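You operate a simulated robot arm through the tools that you are given. There is no shell and no other tool.

Carry out the task below with a simulated two-armed robot. There is one attempt and no reset: what you move stays moved.

TASK
The propagator has misted up: slide the vent open till it clears.
Fine: then lift the yellow pot out on to the bench, shut the lid and water that dry pot; can back where it stood. Set down upright: watering can.

It is judged by the outcome, as a careful person would: the job done as asked, and still so three seconds after it is handed in. It fails if anything else is knocked over, pushed out of place, dropped, spilled or broken. Lids that push on must go on centred and level and be pressed home; caps that screw on are set level and turned clockwise until they are tight.

THE ROBOT
Two 7-joint arms with two-finger grippers on one trunk that stands fixed in place. Base frame: the origin is at the foot of the trunk, x ahead of it, y to its left, z up; the work surface is at about z = 0.85. Lengths are in m, angles in degrees, forces in N, time in s.
The left shoulder is at [0.06, 0.123, 0.945], the right one opposite. With the tool pointing down near the work surface each hand reaches from about 0.36 to 0.8 m from the base axis, measured 20 degrees to its own side. Payload 1.47 kg a hand.
The TCP of each hand is the grasp point between the finger pads, 0.016 m short of the fingertips. In the tool frame z runs along the fingers and y along their closing line. The gripper opens to 0.087 m. The gripper's body begins 0.055 m behind the TCP.
Orientation is that of the tool frame in the base frame, as a unit quaternion [x, y, z, w]. With the fingers straight down and closing along the base's y, the tool's x points along the base's -x, its y along +y and its z along -z.

THE INTERFACE
- The arms move only by the tool move_arm. It takes "left_increments", "right_increments" or both (then of equal length, played together; a hand with none holds still); each is a list of rows, each an object (a shift or turn left out is 0, a gripper value left out holds the last) with "jaw": the finger opening in m, from 0 to 0.087; "travel": the shift along the base's x, y, z in m, a list of three; "rotation": the turn, a rotation vector about the base's x, y, z in degrees, a list of three. In form: [{"jaw": jaw, "travel": [tx, ty, tz], "rotation": [rx, ry, rz]}, ...]. A call has 1 to 20 rows; each row shifts and turns the commanded pose from where the row before left it. A row lasts 0.2 s, in which the tool goes at most 0.05 m and 8.6 degrees; a call with a longer step from one row to the next is refused whole, and so is a gripper value outside its range. A pose out of reach is approached as far as the arm can. The call stops where the force on the tool passes 40 N (or 10 N more than at its start, if that is more) or the arm is blocked; 0.2 s more then pass. The fingers move at their own pace (about 0.153 m/s each) and stop on an object; they squeeze with about 28 N. The grip force told is the motor's: it shows also when the fingers shut on nothing. Time passes only in rows, and 0.2 s behind the last, so rows that do not move let the fingers close. It gives the time, the measured TCP pose, the force on the tool (base axes), the opening and the grip force at its end, in the units of the frame above (readings bear some noise), with the torque about the TCP (base axes, N m) and any sound that the robot's microphone picked up.
- Cameras (640 x 400 px; columns grow to the right, rows downward): "scene" is now at [0.0986, 0.0249, 1.5298]; the picture's right is [0.26, -0.96, 0.00], its down [-0.45, -0.12, -0.89] and it looks along [0.85, 0.23, -0.46] (base axes); focal length 214 px, centre (320, 200). "left" rides on the left gripper at [0.073, -0.012, -0.09] in its tool frame; the picture's right is [0.16, 0.99, 0.00], its down [-0.72, 0.12, -0.68] and it looks along [-0.67, 0.11, 0.73] (tool axes); focal length 247 px, centre (320, 200). "right" rides on the right gripper at [0.073, 0.012, -0.09] in its tool frame; the picture's right is [-0.16, 0.99, 0.00], its down [-0.72, -0.12, -0.68] and it looks along [-0.67, -0.11, 0.73] (tool axes); focal length 247 px, centre (320, 200). There is no depth. A picture from a camera that has moved, and an enlarged one, comes with that camera's place and axes in the base frame and with its lens.
- camera(camera): a new picture of that camera. No time passes.
- move_column(by): slides the trunk up (or, below 0, down) by that many m; the arms and the scene camera ride with it, the base frame stays. It gives what a move gives, with no picture.
- head_to(pan, tilt): turns the head with the scene camera to pan (to the left, within 120 degrees either way) and tilt (down, from -29 to 69), counted from straight ahead of the robot. It gives what a move gives.
- zoom(camera, box): a new picture of the part [left, top, right, bottom] of that camera's present view, enlarged. No time passes.
- close_job(): hands the job in; it is judged then, once.

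Places have to be worked out from the pictures, the camera data and where the tool is seen. Open the grippers and draw the arms clear of the work before you hand the job in, unless the task says otherwise.

The tools are called as name(argument=value, ...) on one line, values as JSON. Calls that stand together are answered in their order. move_arm: Moves the arms, as the interface text tells. Its arguments: {"type":"object","properties":{"left_increments":{"type":"array","items":{"type":"object","properties":{"jaw":{"type":"number"},"travel":{"type":"array","items":{"type":"number"}},"rotation":{"type":"array","items":{"type":"number"}}}}},"right_increments":{"type":"array","items":{"type":"object","properties":{"jaw":{"type":"number"},"travel":{"type":"array","items":{"type":"number"}},"rotation":{"type":"array","items":{"type":"number"}}}}}},"required":[]} The other tools are called the same way: move_column (by) slides the trunk up or down; head_to (pan, tilt) turns the head that bears the scene camera; camera (camera) takes a picture; zoom (camera, box) takes an enlarged picture of a part of a camera's view; close_job () hands the job in.

At the start:

```text
time_s: 0.0
left_tool_pos: [0.3571, 0.2978, 1.3964]
left_tool_rot: [0.0, 1.0, 0.0, -0.001]
left_contact_force: [-0.2, -0.1, 0.0]
left_ft_torque: [-0.01, 0.02, 0.0]
left_width: 0.0871
left_grasp_force: 0.0
right_tool_pos: [0.4631, -0.0313, 1.356]
right_tool_rot: [0.0, 1.0, 0.0, 0.0]
right_contact_force: [-0.6, 0.1, -0.2]
right_ft_torque: [0.01, 0.02, -0.02]
right_width: 0.087
right_grasp_force: 0.1
trunk travel left (down, up): [-0.1, 0.13]
head pan, tilt: [15.3, 27.6]
```

scene: 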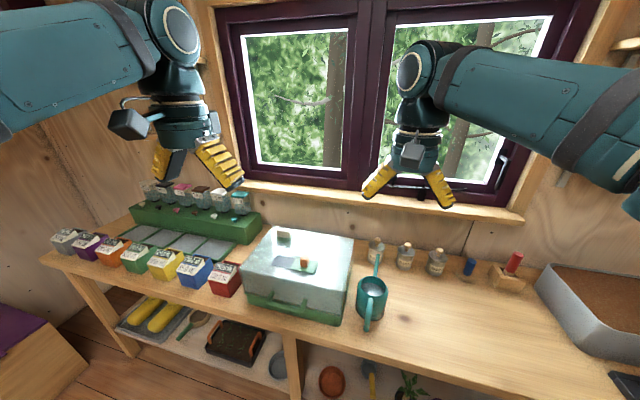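
right: 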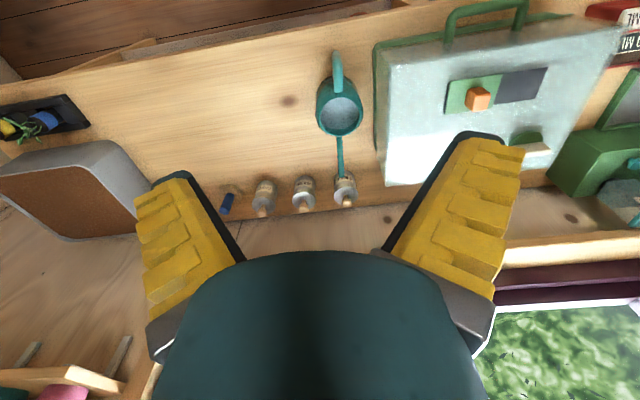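
left: 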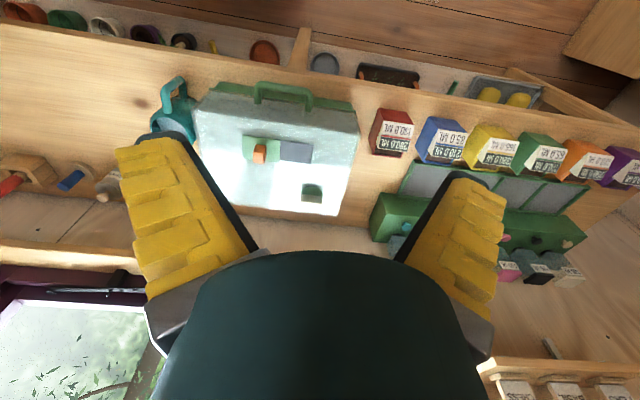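

I start by looking closer at the propagator and the surroundings to locate the vent, the lid handle and the watering can.

zoom(camera="scene", box=[220, 210, 400, 340])

zoom(camera="right", box=[290, 0, 640, 220])

zoom(camera="left", box=[120, 60, 440, 260])

```text
3.08 times, centred on (310, 275) of scene
camera zoom: at [0.0986, 0.0249, 1.5298], right [0.26, -0.96, 0.0], down [-0.45, -0.12, -0.89], along [0.85, 0.23, -0.46], focal length 660 px, centre (351, -31)
```

zoom: 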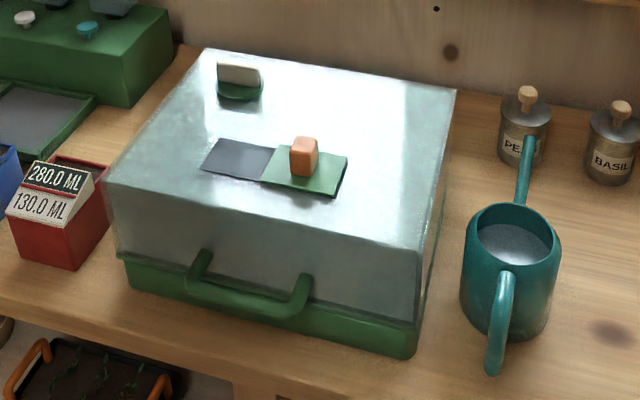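

```text
1.82 times, centred on (465, 110) of right
camera zoom: at [0.3907, -0.0181, 1.4454], right [0.16, 0.99, 0.0], down [0.72, -0.12, 0.68], along [0.67, -0.11, -0.73], focal length 449 px, centre (56, 364)
```

zoom: 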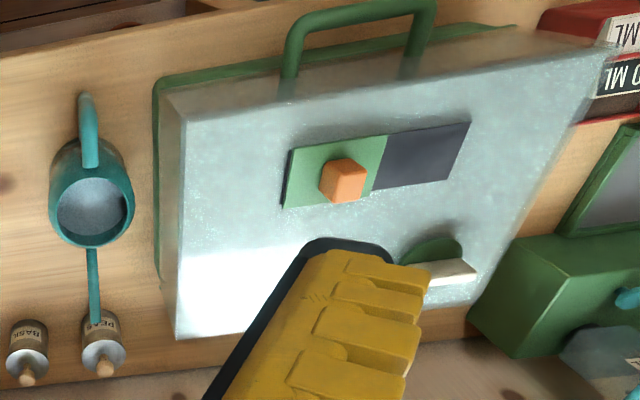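

```text
2.00 times, centred on (280, 160) of left
camera zoom: at [0.2854, 0.2836, 1.4863], right [-0.16, 0.99, 0.0], down [0.72, 0.12, 0.68], along [0.67, 0.11, -0.73], focal length 494 px, centre (400, 280)
```

zoom: 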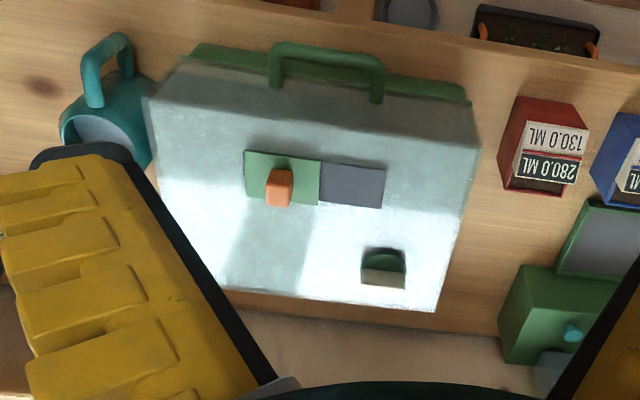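

The vent looks like a green slide with an orange knob on the lid's top, beside a dark slot; the lid has a handle at the front. I zoom on the coloured pots with labels and other items.

zoom(camera="scene", box=[40, 170, 260, 310])

zoom(camera="left", box=[340, 60, 640, 300])

zoom(camera="scene", box=[340, 220, 640, 400])

zoom(camera="right", box=[280, 30, 440, 220])

```text
2.86 times, centred on (150, 240) of scene
camera zoom: at [0.0986, 0.0249, 1.5298], right [0.26, -0.96, 0.0], down [-0.45, -0.12, -0.89], along [0.85, 0.23, -0.46], focal length 613 px, centre (806, 86)
```

zoom: 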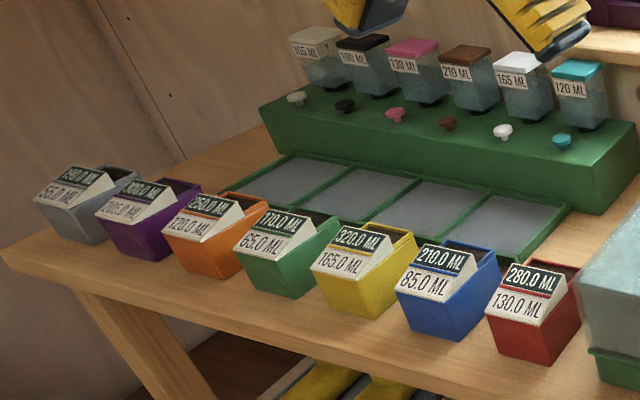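

```text
1.67 times, centred on (490, 180) of left
camera zoom: at [0.2854, 0.2836, 1.4863], right [-0.16, 0.99, 0.0], down [0.72, 0.12, 0.68], along [0.67, 0.11, -0.73], focal length 412 px, centre (37, 233)
```

zoom: 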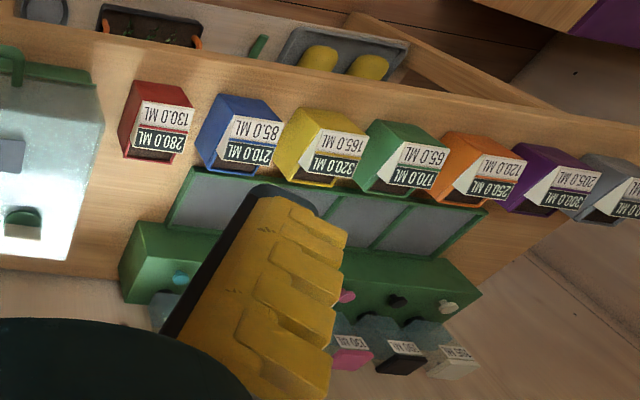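

```text
2.13 times, centred on (490, 310) of scene
camera zoom: at [0.0986, 0.0249, 1.5298], right [0.26, -0.96, 0.0], down [-0.45, -0.12, -0.89], along [0.85, 0.23, -0.46], focal length 458 px, centre (-43, -35)
```

zoom: 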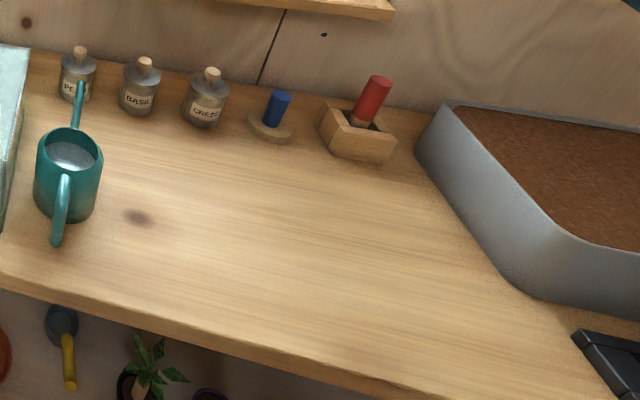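

```text
2.11 times, centred on (360, 125) of right
camera zoom: at [0.3907, -0.0181, 1.4454], right [0.16, 0.99, 0.0], down [0.72, -0.12, 0.68], along [0.67, -0.11, -0.73], focal length 520 px, centre (236, 358)
```

zoom: 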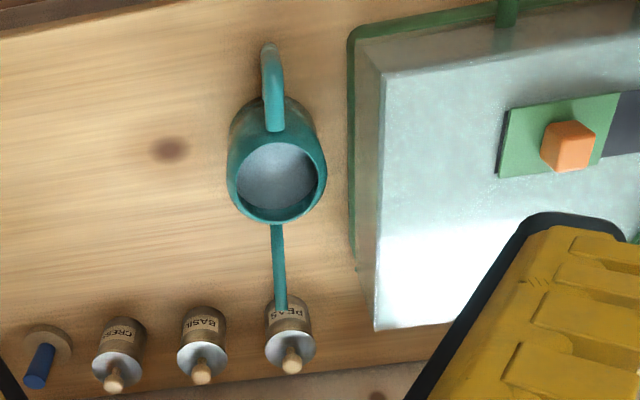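

The coloured bins and dispenser are other kit to leave alone. I bring the left hand over to see the vent and lid top closer, staying well above everything.

move_arm(left_increments=[{"travel": [0.03, -0.015, -0.03]}, {"travel": [0.03, -0.015, -0.03]}, {"travel": [0.03, -0.015, -0.03]}, {"travel": [0.02, -0.01, -0.03]}, {"travel": [0, 0, -0.03]}])

```text
time_s: 1.2
left_tool_pos: [0.4692, 0.2411, 1.2449]
left_tool_rot: [-0.001, 1.0, 0.0, 0.0]
left_contact_force: [-0.3, -0.6, -0.5]
left_ft_torque: [0.02, 0.01, 0.0]
left_width: 0.0868
left_grasp_force: 0.1
right_tool_pos: [0.4634, -0.0315, 1.3573]
right_tool_rot: [0.0, 1.0, 0.001, -0.001]
right_contact_force: [0.9, 0.1, -0.6]
right_ft_torque: [-0.04, -0.05, 0.01]
right_width: 0.087
right_grasp_force: 0.1
trunk travel left (down, up): [-0.1, 0.13]
head pan, tilt: [15.3, 27.6]
```

The left hand is now over the lid front; I look through its camera.

camera(camera="left")

camera(camera="right")

```text
taken
camera left: at [0.397, 0.2275, 1.3356], right [-0.16, 0.99, 0.0], down [0.72, 0.12, 0.68], along [0.67, 0.11, -0.73], focal length 247 px, centre (320, 200)
```

left: 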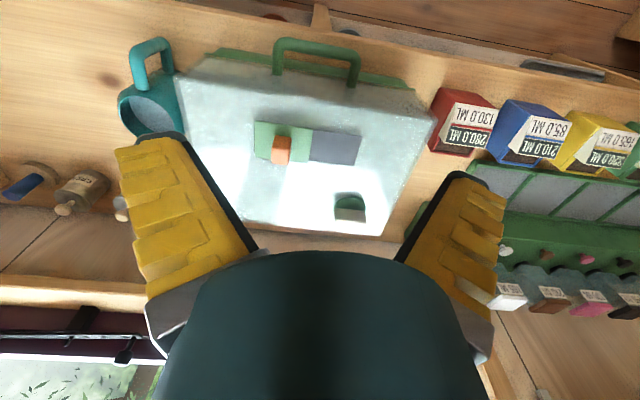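

```text
taken
camera right: at [0.3908, -0.0179, 1.4454], right [0.16, 0.99, 0.0], down [0.72, -0.12, 0.68], along [0.67, -0.11, -0.73], focal length 247 px, centre (320, 200)
```

right: 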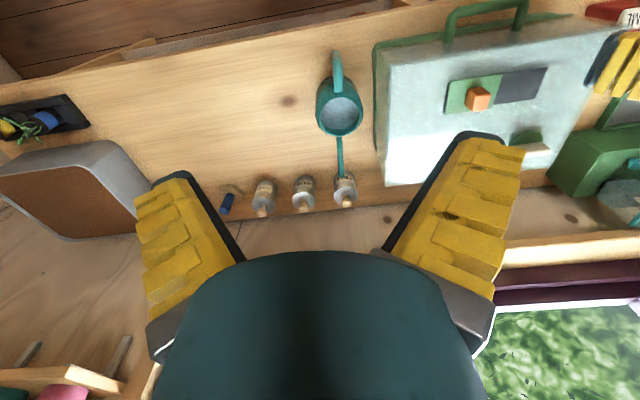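

Let me enlarge the lid top from the left camera.

zoom(camera="left", box=[230, 100, 390, 230])

zoom(camera="left", box=[180, 20, 440, 130])

zoom(camera="scene", box=[240, 220, 360, 330])

```text
3.08 times, centred on (310, 165) of left
camera zoom: at [0.397, 0.2275, 1.3356], right [-0.16, 0.99, 0.0], down [0.72, 0.12, 0.68], along [0.67, 0.11, -0.73], focal length 760 px, centre (351, 308)
```

zoom: 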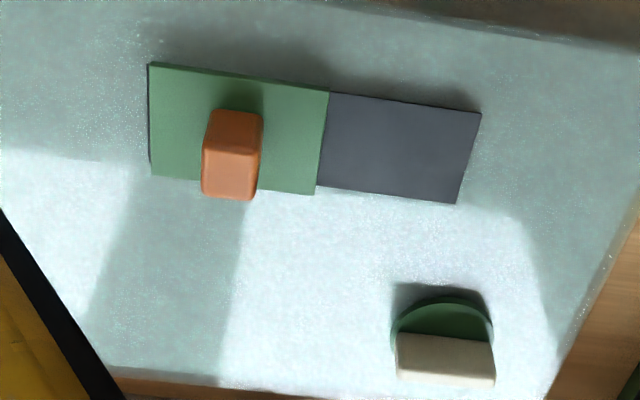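

```text
2.46 times, centred on (310, 75) of left
camera zoom: at [0.397, 0.2275, 1.3356], right [-0.16, 0.99, 0.0], down [0.72, 0.12, 0.68], along [0.67, 0.11, -0.73], focal length 608 px, centre (345, 508)
```

zoom: 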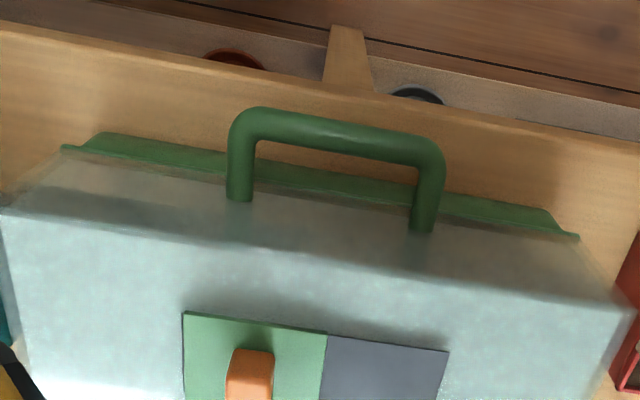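

```text
3.64 times, centred on (300, 275) of scene
camera zoom: at [0.0987, 0.025, 1.5298], right [0.26, -0.96, 0.0], down [-0.45, -0.12, -0.89], along [0.85, 0.23, -0.46], focal length 780 px, centre (393, -73)
```

zoom: 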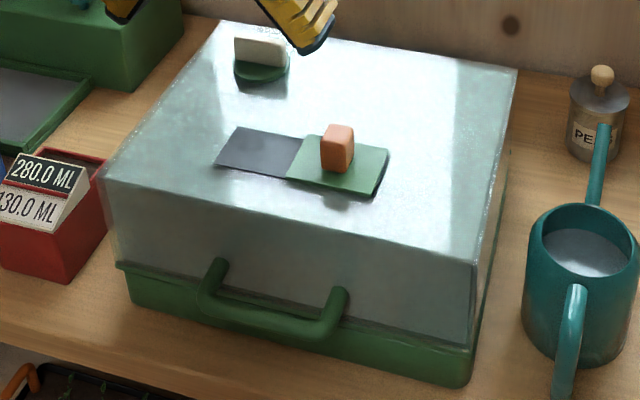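

Triangulating: lid top is at z≈1.02, the slide plate spans y≈0.17–0.25 with the orange knob at about (0.585, 0.206, top 1.055), and the dark track lies on its +y side. I move the left hand above the knob with the jaws partly open.

move_arm(left_increments=[{"jaw": 0.06, "travel": [0.03, -0.01, -0.02]}, {"travel": [0.03, -0.01, -0.02]}, {"travel": [0.03, -0.01, -0.03]}, {"travel": [0.024, -0.005, -0.03]}, {}])

camera(camera="left")

zoom(camera="scene", box=[240, 180, 360, 300])

zoom(camera="right", box=[400, 30, 640, 200])

```text
time_s: 2.4
left_tool_pos: [0.5817, 0.2068, 1.1472]
left_tool_rot: [-0.001, 1.0, -0.001, -0.001]
left_contact_force: [0.2, 0.8, 0.5]
left_ft_torque: [-0.02, 0.0, 0.0]
left_width: 0.0647
left_grasp_force: 3.3
right_tool_pos: [0.4637, -0.0297, 1.3562]
right_tool_rot: [-0.001, 1.0, 0.0, 0.0]
right_contact_force: [0.1, -0.4, 1.5]
right_ft_torque: [0.0, -0.06, 0.03]
right_width: 0.0873
right_grasp_force: 0.0
trunk travel left (down, up): [-0.1, 0.13]
head pan, tilt: [15.3, 27.6]
```

```text
taken
camera left: at [0.5102, 0.1931, 1.2363], right [-0.16, 0.99, 0.0], down [0.72, 0.12, 0.68], along [0.67, 0.11, -0.73], focal length 247 px, centre (320, 200)
```

left: 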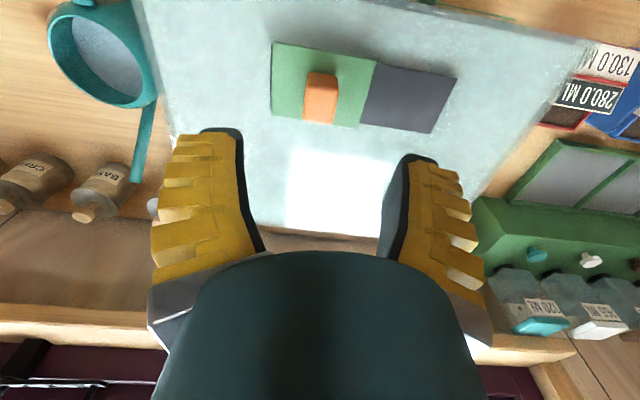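

```text
3.33 times, centred on (300, 240) of scene
camera zoom: at [0.0981, 0.0247, 1.5299], right [0.26, -0.96, 0.0], down [-0.45, -0.12, -0.89], along [0.85, 0.23, -0.46], focal length 715 px, centre (387, 67)
```

zoom: 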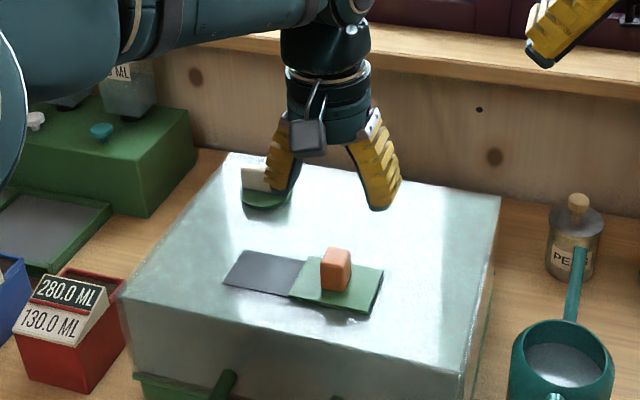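

```text
2.35 times, centred on (520, 115) of right
camera zoom: at [0.3902, -0.0182, 1.4456], right [0.16, 0.99, 0.0], down [0.72, -0.12, 0.68], along [0.67, -0.11, -0.73], focal length 581 px, centre (-151, 400)
```

zoom: 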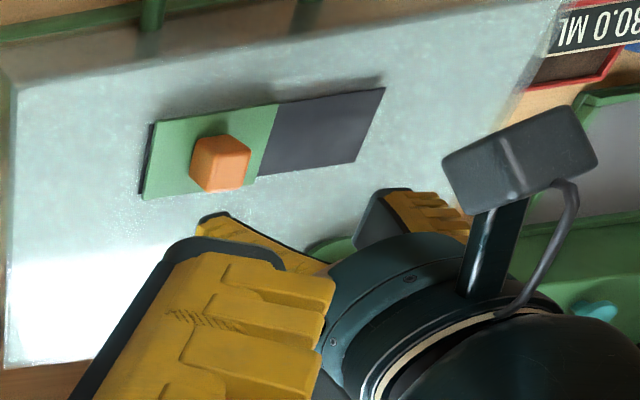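

The knob is right under the jaws at about (0.584, 0.205). I descend so the fingertips straddle the knob without touching the lid.

move_arm(left_increments=[{"travel": [0.002, -0.001, -0.025]}, {"travel": [0, 0, -0.025]}, {"travel": [0, 0, -0.025]}, {"travel": [0, 0, -0.022]}, {}])

zoom(camera="scene", box=[240, 180, 360, 300])

camera(camera="left")

```text
time_s: 3.6
left_tool_pos: [0.5827, 0.2039, 1.0504]
left_tool_rot: [0.0, 1.0, 0.0, 0.0]
left_contact_force: [-0.5, 0.1, -0.2]
left_ft_torque: [-0.03, -0.03, -0.02]
left_width: 0.0645
left_grasp_force: 3.4
right_tool_pos: [0.464, -0.0309, 1.3559]
right_tool_rot: [0.0, 1.0, 0.0, 0.001]
right_contact_force: [0.7, -0.1, 0.2]
right_ft_torque: [0.02, 0.03, -0.01]
right_width: 0.0869
right_grasp_force: 0.1
trunk travel left (down, up): [-0.1, 0.13]
head pan, tilt: [15.3, 27.6]
```

```text
3.33 times, centred on (300, 240) of scene
camera zoom: at [0.0984, 0.0248, 1.5299], right [0.26, -0.96, 0.0], down [-0.45, -0.12, -0.89], along [0.85, 0.23, -0.46], focal length 715 px, centre (387, 67)
```

zoom: 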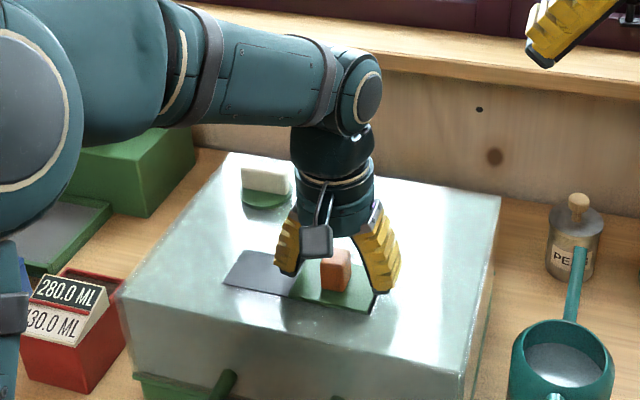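

```text
taken
camera left: at [0.5103, 0.1914, 1.1397], right [-0.16, 0.99, 0.0], down [0.72, 0.12, 0.68], along [0.67, 0.11, -0.73], focal length 247 px, centre (320, 200)
```

left: 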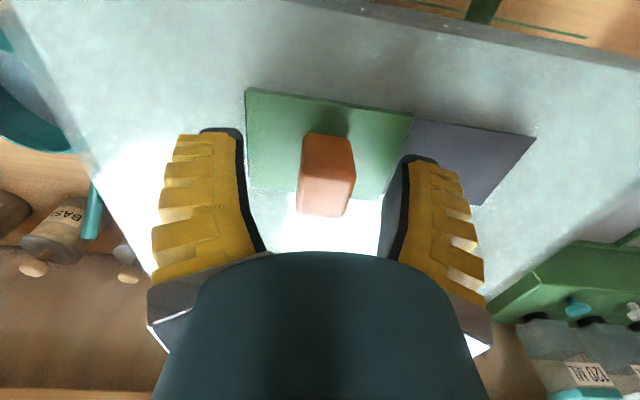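

The knob sits between the fingers. I close on it.

move_arm(left_increments=[{"jaw": 0.0}, {}, {}])

zoom(camera="left", box=[140, 40, 500, 270])

```text
time_s: 4.4
left_tool_pos: [0.5818, 0.206, 1.0503]
left_tool_rot: [-0.001, 1.0, 0.0, 0.0]
left_contact_force: [1.0, 6.5, 10.4]
left_ft_torque: [0.06, 0.01, -0.03]
left_width: 0.0161
left_grasp_force: 29.8
right_tool_pos: [0.4637, -0.0307, 1.3568]
right_tool_rot: [-0.001, 1.0, 0.0, 0.0]
right_contact_force: [-0.2, 0.0, 0.5]
right_ft_torque: [0.01, -0.01, 0.01]
right_width: 0.0871
right_grasp_force: 0.0
trunk travel left (down, up): [-0.1, 0.13]
head pan, tilt: [15.3, 27.6]
```

```text
1.74 times, centred on (320, 155) of left
camera zoom: at [0.5103, 0.1921, 1.1406], right [-0.16, 0.99, 0.0], down [0.72, 0.12, 0.68], along [0.67, 0.11, -0.73], focal length 430 px, centre (320, 278)
```

zoom: 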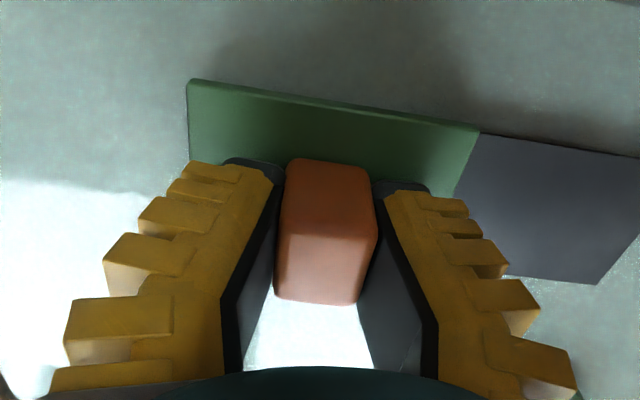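

Gripped the knob (0.016 m wide). I slide it gently towards +y, over the dark track, watching the force.

move_arm(left_increments=[{"travel": [0, 0.005, 0]}, {"travel": [0, 0.005, 0]}, {"travel": [0, 0.005, 0]}, {"travel": [0, 0.005, 0]}])

zoom(camera="scene", box=[240, 180, 360, 300])

camera(camera="left")

```text
time_s: 5.4
left_tool_pos: [0.5824, 0.2259, 1.0515]
left_tool_rot: [-0.001, 1.0, 0.0, 0.0]
left_contact_force: [-0.8, -0.5, 13.3]
left_ft_torque: [-0.01, -0.33, -0.09]
left_width: 0.0177
left_grasp_force: 29.9
right_tool_pos: [0.4629, -0.0318, 1.3576]
right_tool_rot: [0.0, 1.0, 0.0, 0.001]
right_contact_force: [0.4, 0.4, 0.2]
right_ft_torque: [0.02, 0.03, 0.01]
right_width: 0.087
right_grasp_force: 0.1
trunk travel left (down, up): [-0.1, 0.13]
head pan, tilt: [15.3, 27.6]
```

```text
3.33 times, centred on (300, 240) of scene
camera zoom: at [0.0973, 0.0245, 1.53], right [0.26, -0.96, 0.0], down [-0.45, -0.12, -0.89], along [0.85, 0.23, -0.46], focal length 715 px, centre (387, 67)
```

zoom: 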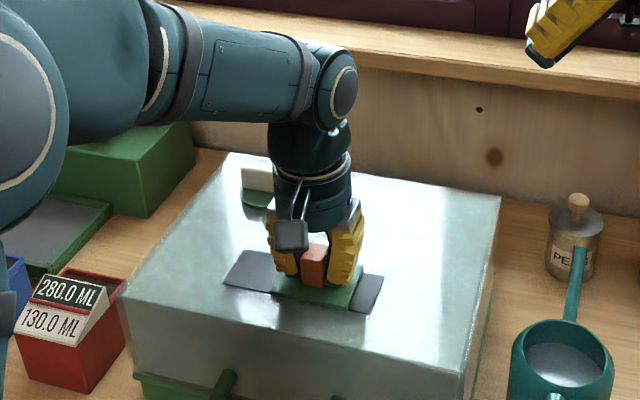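

```text
taken
camera left: at [0.5104, 0.2124, 1.1403], right [-0.16, 0.99, 0.0], down [0.72, 0.12, 0.68], along [0.67, 0.11, -0.73], focal length 247 px, centre (320, 200)
```

left: 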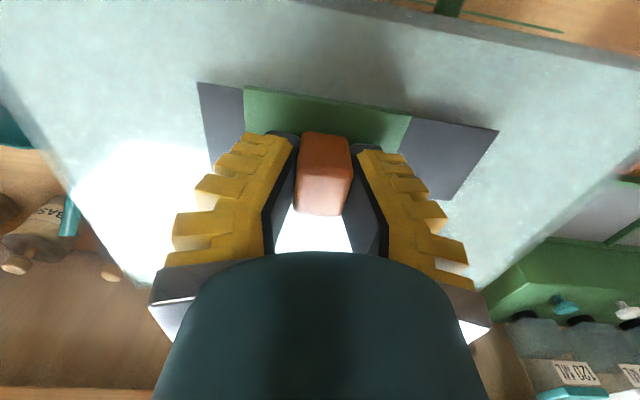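

The slide moves freely and the track shows behind it. I carry on sliding in +y, easing up slightly to relieve the vertical force.

move_arm(left_increments=[{"travel": [0, 0.007, 0.001]}, {"travel": [0, 0.007, 0.001]}, {"travel": [0, 0.007, 0]}, {"travel": [0, 0.007, 0]}, {"travel": [0, 0.006, 0]}])

zoom(camera="scene", box=[220, 180, 380, 340])

camera(camera="left")

```text
time_s: 6.6
left_tool_pos: [0.5824, 0.2608, 1.0514]
left_tool_rot: [0.0, 1.0, 0.0, -0.001]
left_contact_force: [-4.1, -0.6, 2.6]
left_ft_torque: [-0.03, 0.24, -0.02]
left_width: 0.0141
left_grasp_force: 30.4
right_tool_pos: [0.4632, -0.0298, 1.3569]
right_tool_rot: [-0.001, 1.0, 0.0, 0.0]
right_contact_force: [-0.3, 0.0, 0.1]
right_ft_torque: [0.01, 0.04, -0.04]
right_width: 0.0869
right_grasp_force: 0.0
trunk travel left (down, up): [-0.1, 0.13]
head pan, tilt: [15.3, 27.6]
```

```text
2.50 times, centred on (300, 260) of scene
camera zoom: at [0.0977, 0.0247, 1.5299], right [0.26, -0.96, 0.0], down [-0.45, -0.12, -0.89], along [0.85, 0.23, -0.46], focal length 536 px, centre (370, 50)
```

zoom: 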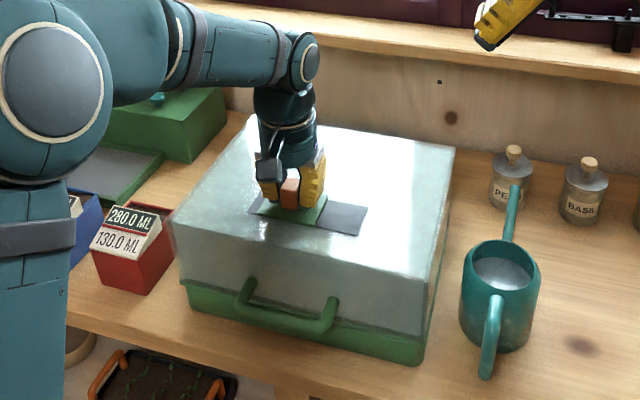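

```text
taken
camera left: at [0.5107, 0.2467, 1.1414], right [-0.16, 0.99, 0.0], down [0.72, 0.12, 0.68], along [0.67, 0.11, -0.73], focal length 247 px, centre (320, 200)
```

left: 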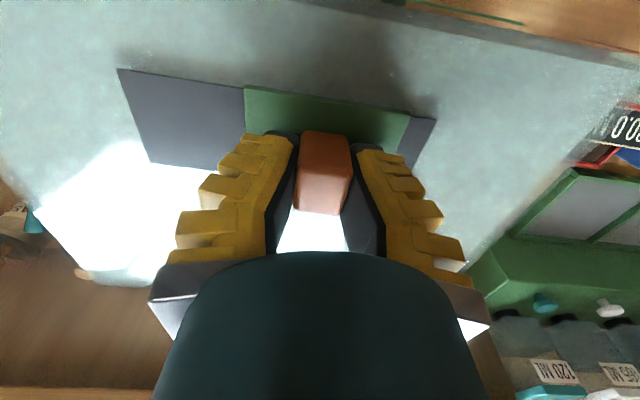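

Nearly at the end of the track but still misty. I slide the remaining bit slowly until it stops.

move_arm(left_increments=[{"travel": [0, 0.004, 0]}, {"travel": [0, 0.004, 0]}, {"travel": [0, 0.004, 0]}, {"travel": [0, 0.003, 0]}, {}])

zoom(camera="scene", box=[220, 180, 380, 340])

camera(camera="left")

```text
time_s: 7.8
left_tool_pos: [0.5823, 0.2751, 1.0529]
left_tool_rot: [0.0, 1.0, 0.0, 0.0]
left_contact_force: [-7.5, -3.3, -1.5]
left_ft_torque: [-0.09, 0.66, -0.04]
left_width: 0.0123
left_grasp_force: 29.8
right_tool_pos: [0.4635, -0.0312, 1.3561]
right_tool_rot: [0.0, 1.0, 0.0, 0.0]
right_contact_force: [-0.2, -1.2, -0.2]
right_ft_torque: [-0.01, 0.0, -0.04]
right_width: 0.0872
right_grasp_force: 0.1
trunk travel left (down, up): [-0.1, 0.13]
head pan, tilt: [15.3, 27.6]
```

```text
2.50 times, centred on (300, 260) of scene
camera zoom: at [0.0978, 0.0245, 1.5299], right [0.26, -0.96, 0.0], down [-0.45, -0.12, -0.89], along [0.85, 0.23, -0.46], focal length 536 px, centre (370, 50)
```

zoom: 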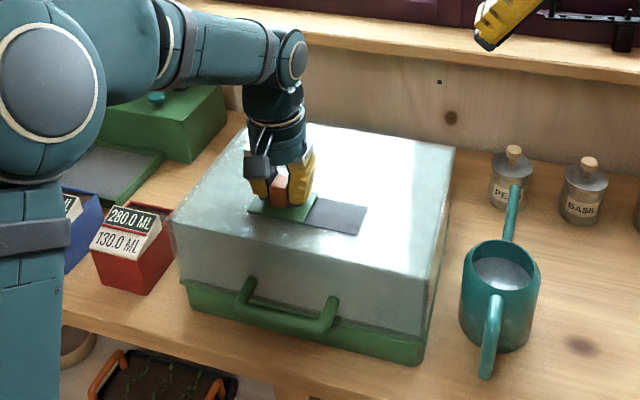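

```text
taken
camera left: at [0.511, 0.2612, 1.1421], right [-0.16, 0.99, 0.0], down [0.72, 0.12, 0.68], along [0.67, 0.11, -0.73], focal length 247 px, centre (320, 200)
```

left: 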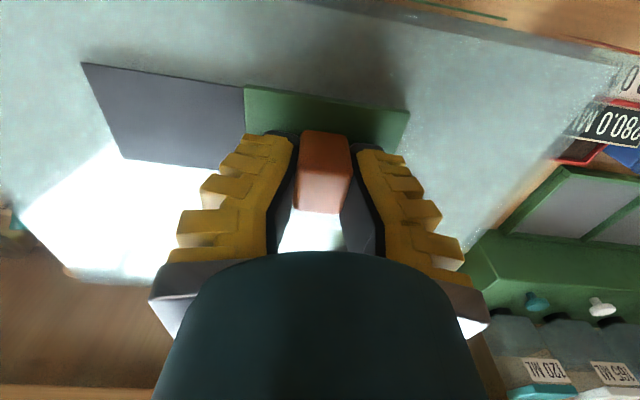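

The plate now covers the left end of the track fully; the vent is at the end of its travel. I release the knob and lift away, then see whether the mist clears with time.

move_arm(left_increments=[{"jaw": 0.06}, {}, {}, {"travel": [0, 0, 0.03]}, {"travel": [0, 0, 0.04]}, {"travel": [-0.02, 0.02, 0.05]}, {"travel": [-0.03, 0.03, 0.03]}])

zoom(camera="scene", box=[220, 180, 380, 340])

camera(camera="left")

```text
refused: row 6 steps farther than a row can; nothing moved
```

```text
2.50 times, centred on (300, 260) of scene
camera zoom: at [0.0978, 0.0245, 1.5299], right [0.26, -0.96, 0.0], down [-0.45, -0.12, -0.89], along [0.85, 0.23, -0.46], focal length 536 px, centre (370, 50)
```

zoom: 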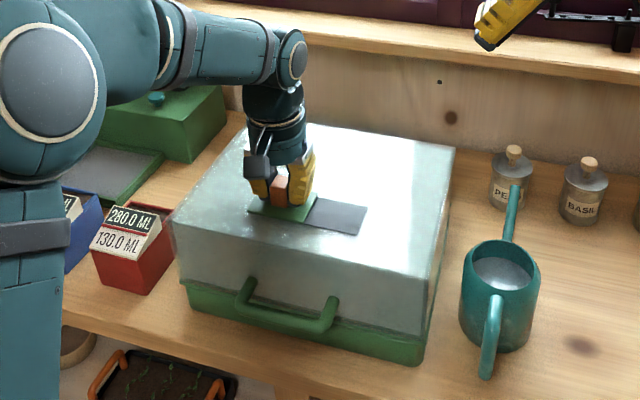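

```text
taken
camera left: at [0.511, 0.2612, 1.1421], right [-0.16, 0.99, 0.0], down [0.72, 0.12, 0.68], along [0.67, 0.11, -0.73], focal length 247 px, centre (320, 200)
```

left: 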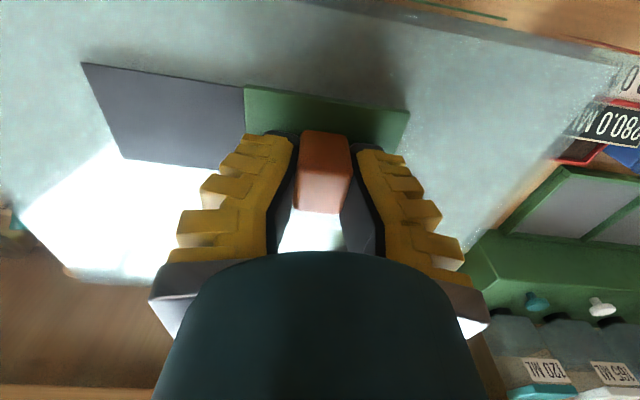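

One row was too long, so nothing moved; I repeat with smaller steps.

move_arm(left_increments=[{"jaw": 0.06}, {}, {}, {"travel": [0, 0, 0.03]}, {"travel": [0, 0, 0.04]}, {"travel": [-0.02, 0.02, 0.04]}, {"travel": [-0.02, 0.02, 0.03]}])

zoom(camera="scene", box=[220, 180, 380, 340])

camera(camera="left")

```text
time_s: 9.4
left_tool_pos: [0.5438, 0.3152, 1.1919]
left_tool_rot: [0.0, 1.0, 0.0, 0.0]
left_contact_force: [1.0, -0.4, -0.1]
left_ft_torque: [0.04, 0.0, 0.0]
left_width: 0.0645
left_grasp_force: 3.2
right_tool_pos: [0.4635, -0.0303, 1.3563]
right_tool_rot: [0.0, 1.0, 0.0, 0.0]
right_contact_force: [-0.4, 0.2, -0.1]
right_ft_torque: [-0.01, -0.03, -0.02]
right_width: 0.0871
right_grasp_force: 0.0
trunk travel left (down, up): [-0.1, 0.13]
head pan, tilt: [15.3, 27.6]
```

```text
2.50 times, centred on (300, 260) of scene
camera zoom: at [0.0981, 0.0249, 1.5299], right [0.26, -0.96, 0.0], down [-0.45, -0.12, -0.89], along [0.85, 0.23, -0.46], focal length 536 px, centre (370, 50)
```

zoom: 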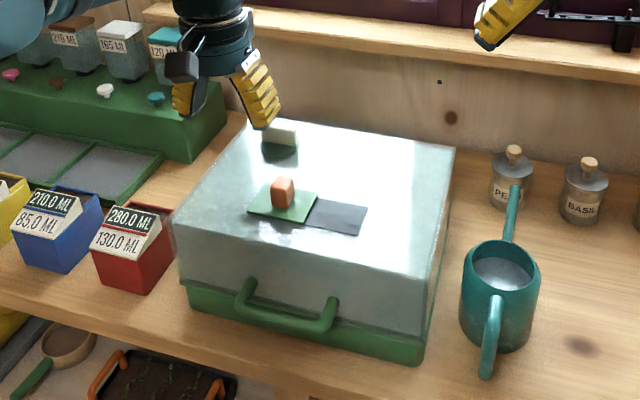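

```text
taken
camera left: at [0.4722, 0.3015, 1.2812], right [-0.16, 0.99, 0.0], down [0.72, 0.12, 0.68], along [0.67, 0.11, -0.73], focal length 247 px, centre (320, 200)
```

left: 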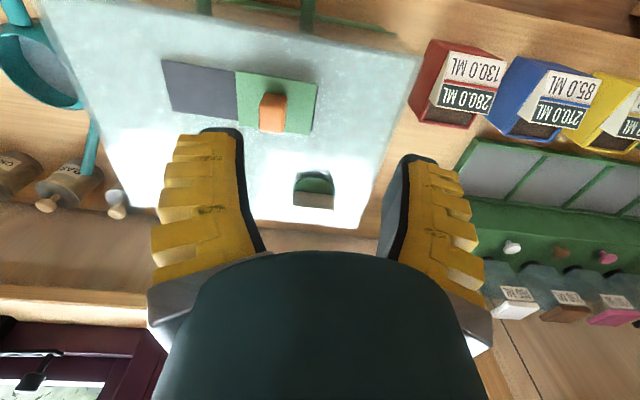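

The vent plate has fully crossed to the other end of its track. I wait a few seconds to see whether the mist clears.

move_arm(left_increments=[{"travel": [-0.02, 0.03, 0.03]}, {"travel": [-0.02, 0.03, 0.03]}, {}, {}, {}, {}, {}, {}, {}, {}, {}, {}, {}, {}, {}, {}, {}, {}, {}, {}])

zoom(camera="scene", box=[220, 200, 380, 340])

zoom(camera="right", box=[360, 0, 640, 200])

```text
time_s: 13.6
left_tool_pos: [0.5015, 0.3761, 1.2482]
left_tool_rot: [0.0, 1.0, -0.001, -0.001]
left_contact_force: [0.3, 0.3, 0.7]
left_ft_torque: [0.01, 0.01, -0.01]
left_width: 0.0648
left_grasp_force: 3.5
right_tool_pos: [0.4629, -0.03, 1.3555]
right_tool_rot: [0.0, 1.0, 0.0, 0.0]
right_contact_force: [-0.5, 0.2, -0.3]
right_ft_torque: [-0.01, -0.01, -0.03]
right_width: 0.087
right_grasp_force: 0.0
trunk travel left (down, up): [-0.1, 0.13]
head pan, tilt: [15.3, 27.6]
```

```text
2.86 times, centred on (300, 270) of scene
camera zoom: at [0.0986, 0.0248, 1.5298], right [0.26, -0.96, 0.0], down [-0.45, -0.12, -0.89], along [0.85, 0.23, -0.46], focal length 613 px, centre (377, 0)
```

zoom: 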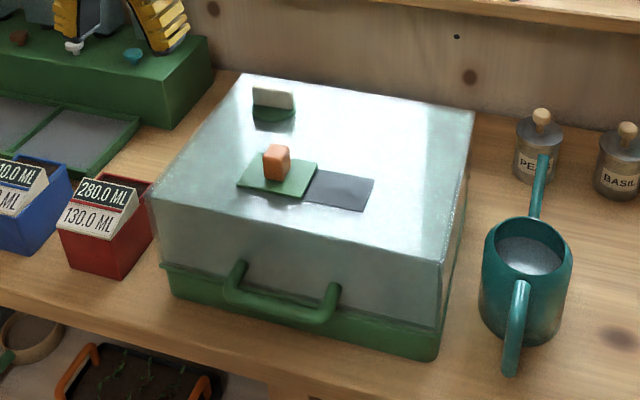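

```text
2.00 times, centred on (500, 100) of right
camera zoom: at [0.3907, -0.0181, 1.4454], right [0.16, 0.99, 0.0], down [0.72, -0.12, 0.68], along [0.67, -0.11, -0.73], focal length 494 px, centre (-40, 400)
```

zoom: 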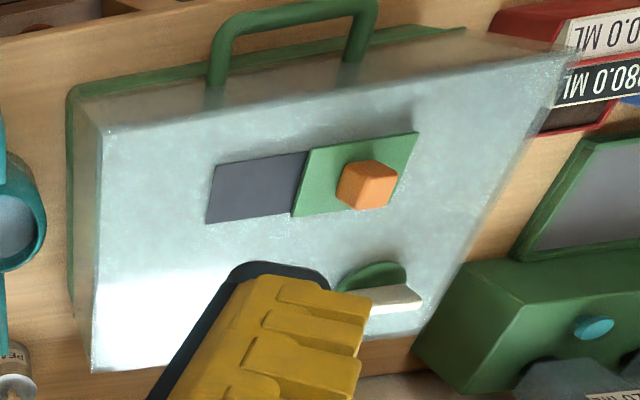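

Still misty about five seconds on. I wait a while longer and compare.

move_arm(left_increments=[{}, {}, {}, {}, {}, {}, {}, {}, {}, {}, {}, {}, {}, {}, {}, {}, {}, {}, {}, {}])

zoom(camera="scene", box=[220, 200, 380, 340])

zoom(camera="right", box=[360, 0, 640, 200])

```text
time_s: 17.8
left_tool_pos: [0.5023, 0.376, 1.2485]
left_tool_rot: [0.001, 1.0, 0.001, 0.0]
left_contact_force: [0.3, 0.5, -0.4]
left_ft_torque: [0.02, 0.03, 0.0]
left_width: 0.0646
left_grasp_force: 3.2
right_tool_pos: [0.4642, -0.0299, 1.3558]
right_tool_rot: [0.0, 1.0, 0.0, 0.0]
right_contact_force: [1.2, 0.1, -0.2]
right_ft_torque: [0.0, 0.02, 0.02]
right_width: 0.087
right_grasp_force: 0.0
trunk travel left (down, up): [-0.1, 0.13]
head pan, tilt: [15.3, 27.6]
```

```text
2.86 times, centred on (300, 270) of scene
camera zoom: at [0.0986, 0.0248, 1.5298], right [0.26, -0.96, 0.0], down [-0.45, -0.12, -0.89], along [0.85, 0.23, -0.46], focal length 613 px, centre (377, 0)
```

zoom: 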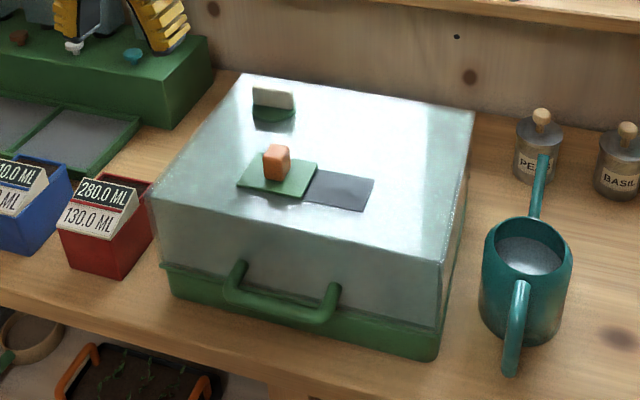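

```text
2.00 times, centred on (500, 100) of right
camera zoom: at [0.3907, -0.0181, 1.4454], right [0.16, 0.99, 0.0], down [0.72, -0.12, 0.68], along [0.67, -0.11, -0.73], focal length 494 px, centre (-40, 400)
```

zoom: 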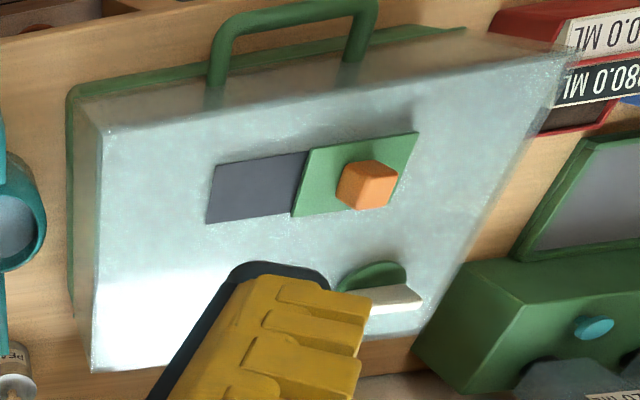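

No change, so the vent may not be fully open. I check closely whether the plate reached the end of its travel.

camera(camera="left")

zoom(camera="scene", box=[265, 220, 325, 260])

zoom(camera="right", box=[440, 50, 580, 160])

```text
taken
camera left: at [0.43, 0.3618, 1.3384], right [-0.16, 0.99, 0.0], down [0.72, 0.12, 0.68], along [0.67, 0.11, -0.73], focal length 247 px, centre (320, 200)
```

left: 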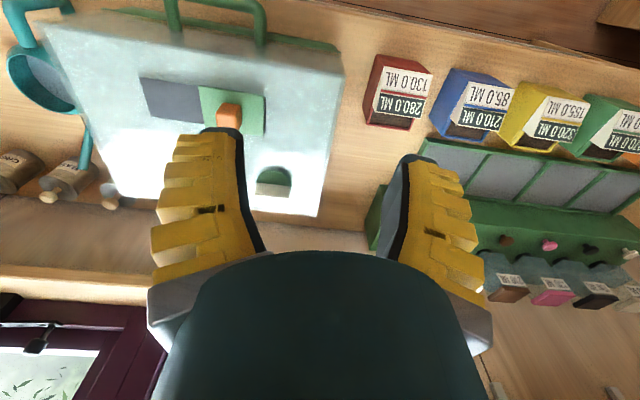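

```text
10.00 times, centred on (295, 240) of scene
camera zoom: at [0.0986, 0.0248, 1.5298], right [0.26, -0.96, 0.0], down [-0.45, -0.12, -0.89], along [0.85, 0.23, -0.46], focal length 2145 px, centre (570, -200)
```

zoom: 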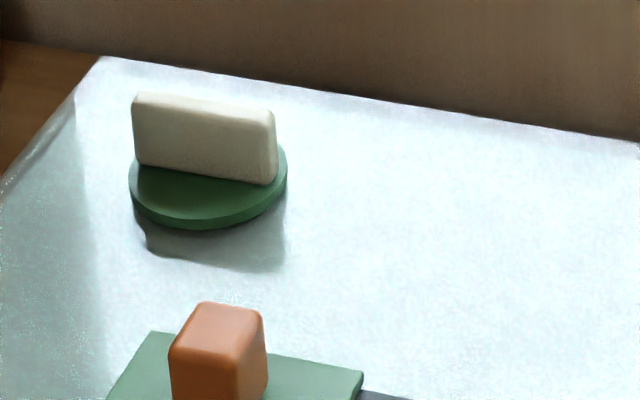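

```text
3.64 times, centred on (510, 105) of right
camera zoom: at [0.3907, -0.0181, 1.4454], right [0.16, 0.99, 0.0], down [0.72, -0.12, 0.68], along [0.67, -0.11, -0.73], focal length 898 px, centre (-371, 546)
```

zoom: 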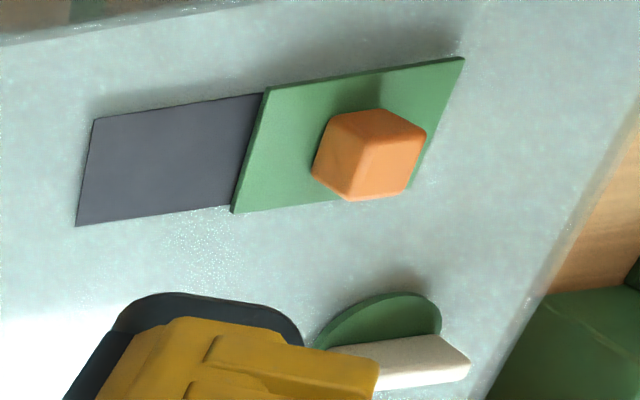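

The slide may still have a little travel left. I go back to the knob at y≈0.275, grip it again and push further in +y until I feel a stop.

move_arm(left_increments=[{"travel": [0.03, -0.03, -0.02]}, {"travel": [0.03, -0.03, -0.03]}, {"travel": [0.021, -0.041, -0.01]}, {"travel": [0, 0, -0.045]}, {"travel": [0, 0, -0.04]}, {"travel": [0, 0, -0.03]}, {"travel": [0, 0, -0.026]}, {}])

camera(camera="left")

```text
refused: row 2 steps farther than a row can; nothing moved
```

```text
taken
camera left: at [0.43, 0.3618, 1.3384], right [-0.16, 0.99, 0.0], down [0.72, 0.12, 0.68], along [0.67, 0.11, -0.73], focal length 247 px, centre (320, 200)
```

left: 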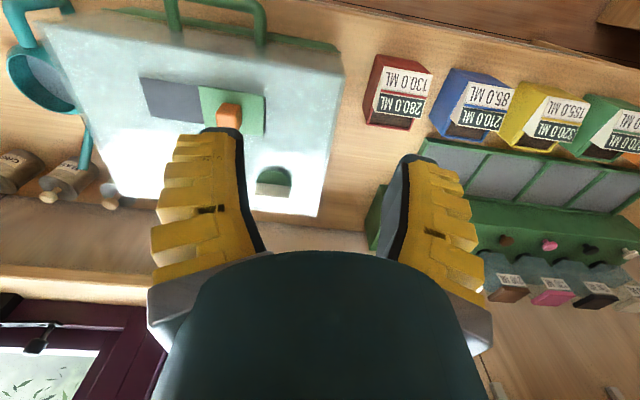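

Step too long again; I split it into smaller rows.

move_arm(left_increments=[{"travel": [0.027, -0.027, -0.02]}, {"travel": [0.027, -0.027, -0.02]}, {"travel": [0.027, -0.027, -0.02]}, {"travel": [0, -0.02, -0.04]}, {"travel": [0, 0, -0.04]}, {"travel": [0, 0, -0.035]}, {"travel": [0, 0, -0.027]}, {}])

camera(camera="left")

```text
time_s: 19.6
left_tool_pos: [0.5847, 0.2739, 1.0505]
left_tool_rot: [0.0, 1.0, 0.001, 0.0]
left_contact_force: [-0.4, 0.4, -0.3]
left_ft_torque: [-0.02, -0.04, 0.04]
left_width: 0.0645
left_grasp_force: 3.4
right_tool_pos: [0.4633, -0.0308, 1.356]
right_tool_rot: [0.0, 1.0, 0.0, 0.0]
right_contact_force: [0.0, 0.7, -0.5]
right_ft_torque: [-0.02, 0.0, -0.02]
right_width: 0.0872
right_grasp_force: 0.1
trunk travel left (down, up): [-0.1, 0.13]
head pan, tilt: [15.3, 27.6]
```

```text
taken
camera left: at [0.5135, 0.2598, 1.1401], right [-0.16, 0.99, 0.0], down [0.72, 0.12, 0.68], along [0.67, 0.11, -0.73], focal length 247 px, centre (320, 200)
```

left: 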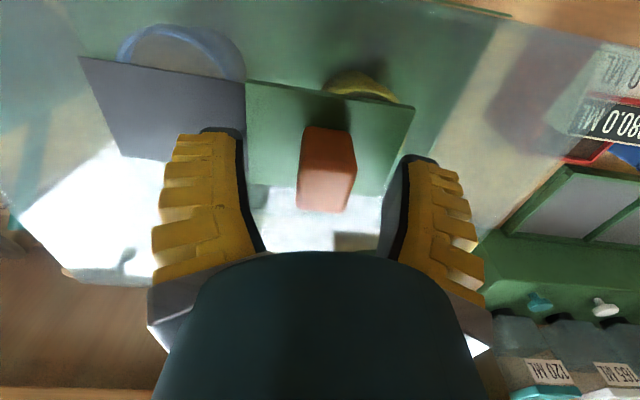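

The lid has just cleared: through it I can see a blue-rimmed pot and a yellow one. I leave the knob alone, lift away, and look at the inside.

move_arm(left_increments=[{"travel": [0, 0, 0.04]}, {"travel": [0, 0, 0.04]}, {"travel": [-0.025, 0.01, 0.035]}, {"travel": [-0.03, 0.01, 0.035]}, {"travel": [-0.03, 0.01, 0.035]}, {"travel": [-0.03, 0.01, 0.0]}, {}])

camera(camera="left")

zoom(camera="scene", box=[220, 200, 380, 340])

zoom(camera="right", box=[360, 0, 640, 200])

```text
time_s: 21.2
left_tool_pos: [0.4704, 0.3149, 1.2341]
left_tool_rot: [0.0, 1.0, -0.001, -0.001]
left_contact_force: [0.3, 0.0, 0.3]
left_ft_torque: [0.01, 0.01, -0.04]
left_width: 0.0646
left_grasp_force: 3.1
right_tool_pos: [0.4635, -0.0305, 1.356]
right_tool_rot: [0.001, 1.0, 0.001, 0.0]
right_contact_force: [0.3, -1.0, -0.7]
right_ft_torque: [0.01, 0.0, 0.0]
right_width: 0.0873
right_grasp_force: 0.1
trunk travel left (down, up): [-0.1, 0.13]
head pan, tilt: [15.3, 27.6]
```

```text
taken
camera left: at [0.3981, 0.3014, 1.3241], right [-0.16, 0.99, 0.0], down [0.72, 0.12, 0.68], along [0.67, 0.11, -0.73], focal length 247 px, centre (320, 200)
```

left: 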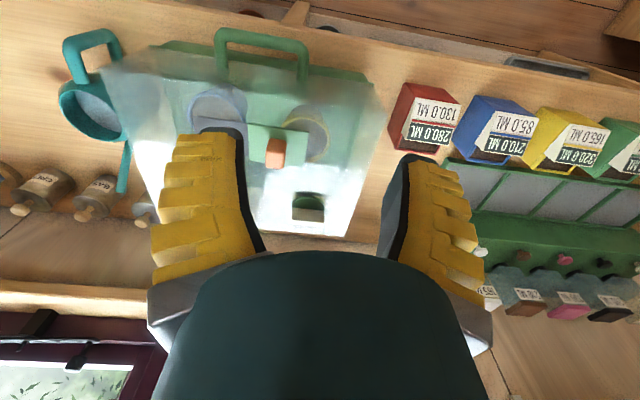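

```text
2.86 times, centred on (300, 270) of scene
camera zoom: at [0.099, 0.0247, 1.5298], right [0.26, -0.96, 0.0], down [-0.45, -0.12, -0.89], along [0.85, 0.23, -0.46], focal length 613 px, centre (377, 0)
```

zoom: 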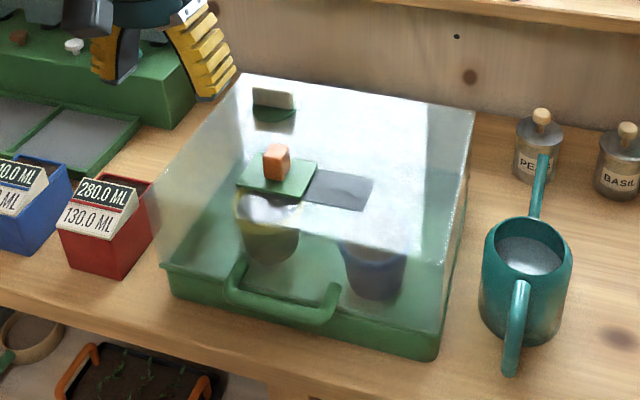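

```text
2.00 times, centred on (500, 100) of right
camera zoom: at [0.3911, -0.0183, 1.4452], right [0.16, 0.99, 0.0], down [0.72, -0.12, 0.68], along [0.67, -0.11, -0.73], focal length 494 px, centre (-40, 400)
```

zoom: 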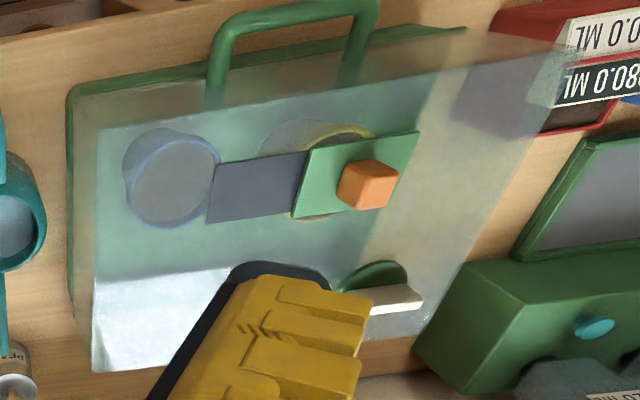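

The mist is clearing and shows a yellow pot at about (0.60, 0.30) and a blue one at (0.59, 0.16). I plan to open the lid with the right hand by its handle and take the pot with the left; I draw the left hand back and turn the right hand 90° so that it can close across the handle bar.

move_arm(left_increments=[{"travel": [-0.02, 0.03, 0.01]}, {"travel": [-0.02, 0.03, 0.01]}, {"travel": [-0.02, 0.03, 0.01]}, {"travel": [0, 0.02, 0.01]}, {}, {}, {}, {}, {}, {}, {}], right_increments=[{"rotation": [0, 0, 8.2]}, {"rotation": [0, 0, 8.2]}, {"rotation": [0, 0, 8.2]}, {"rotation": [0, 0, 8.2]}, {"rotation": [0, 0, 8.2]}, {"rotation": [0, 0, 8.2]}, {"rotation": [0, 0, 8.2]}, {"rotation": [0, 0, 8.2]}, {"rotation": [0, 0, 8.2]}, {"rotation": [0, 0, 8.2]}, {"rotation": [0, 0, 8.0]}])

camera(camera="scene")

camera(camera="right")

```text
time_s: 23.6
left_tool_pos: [0.4094, 0.4239, 1.2751]
left_tool_rot: [0.0, 1.0, 0.0, 0.0]
left_contact_force: [-0.4, 0.8, 0.1]
left_ft_torque: [0.0, 0.02, 0.02]
left_width: 0.0647
left_grasp_force: 3.5
right_tool_pos: [0.4632, -0.0298, 1.3572]
right_tool_rot: [0.708, -0.706, 0.0, 0.0]
right_contact_force: [0.0, -0.8, 0.6]
right_ft_torque: [-0.02, 0.01, 0.07]
right_width: 0.0869
right_grasp_force: 0.1
trunk travel left (down, up): [-0.1, 0.13]
head pan, tilt: [15.3, 27.6]
```

```text
taken
camera scene: at [0.0985, 0.0249, 1.5298], right [0.26, -0.96, 0.0], down [-0.45, -0.12, -0.89], along [0.85, 0.23, -0.46], focal length 214 px, centre (320, 200)
```

scene: 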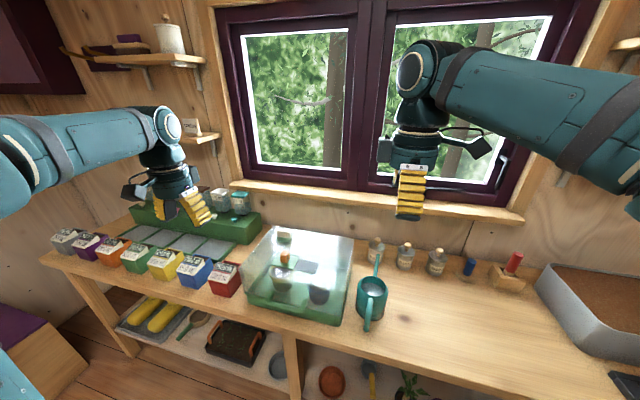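

```text
taken
camera right: at [0.4519, -0.1022, 1.4456], right [-0.99, 0.15, 0.0], down [0.11, 0.72, 0.68], along [0.11, 0.67, -0.73], focal length 247 px, centre (320, 200)
```

right: 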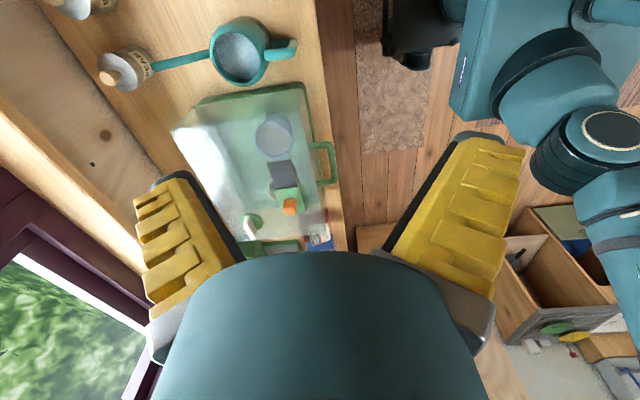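

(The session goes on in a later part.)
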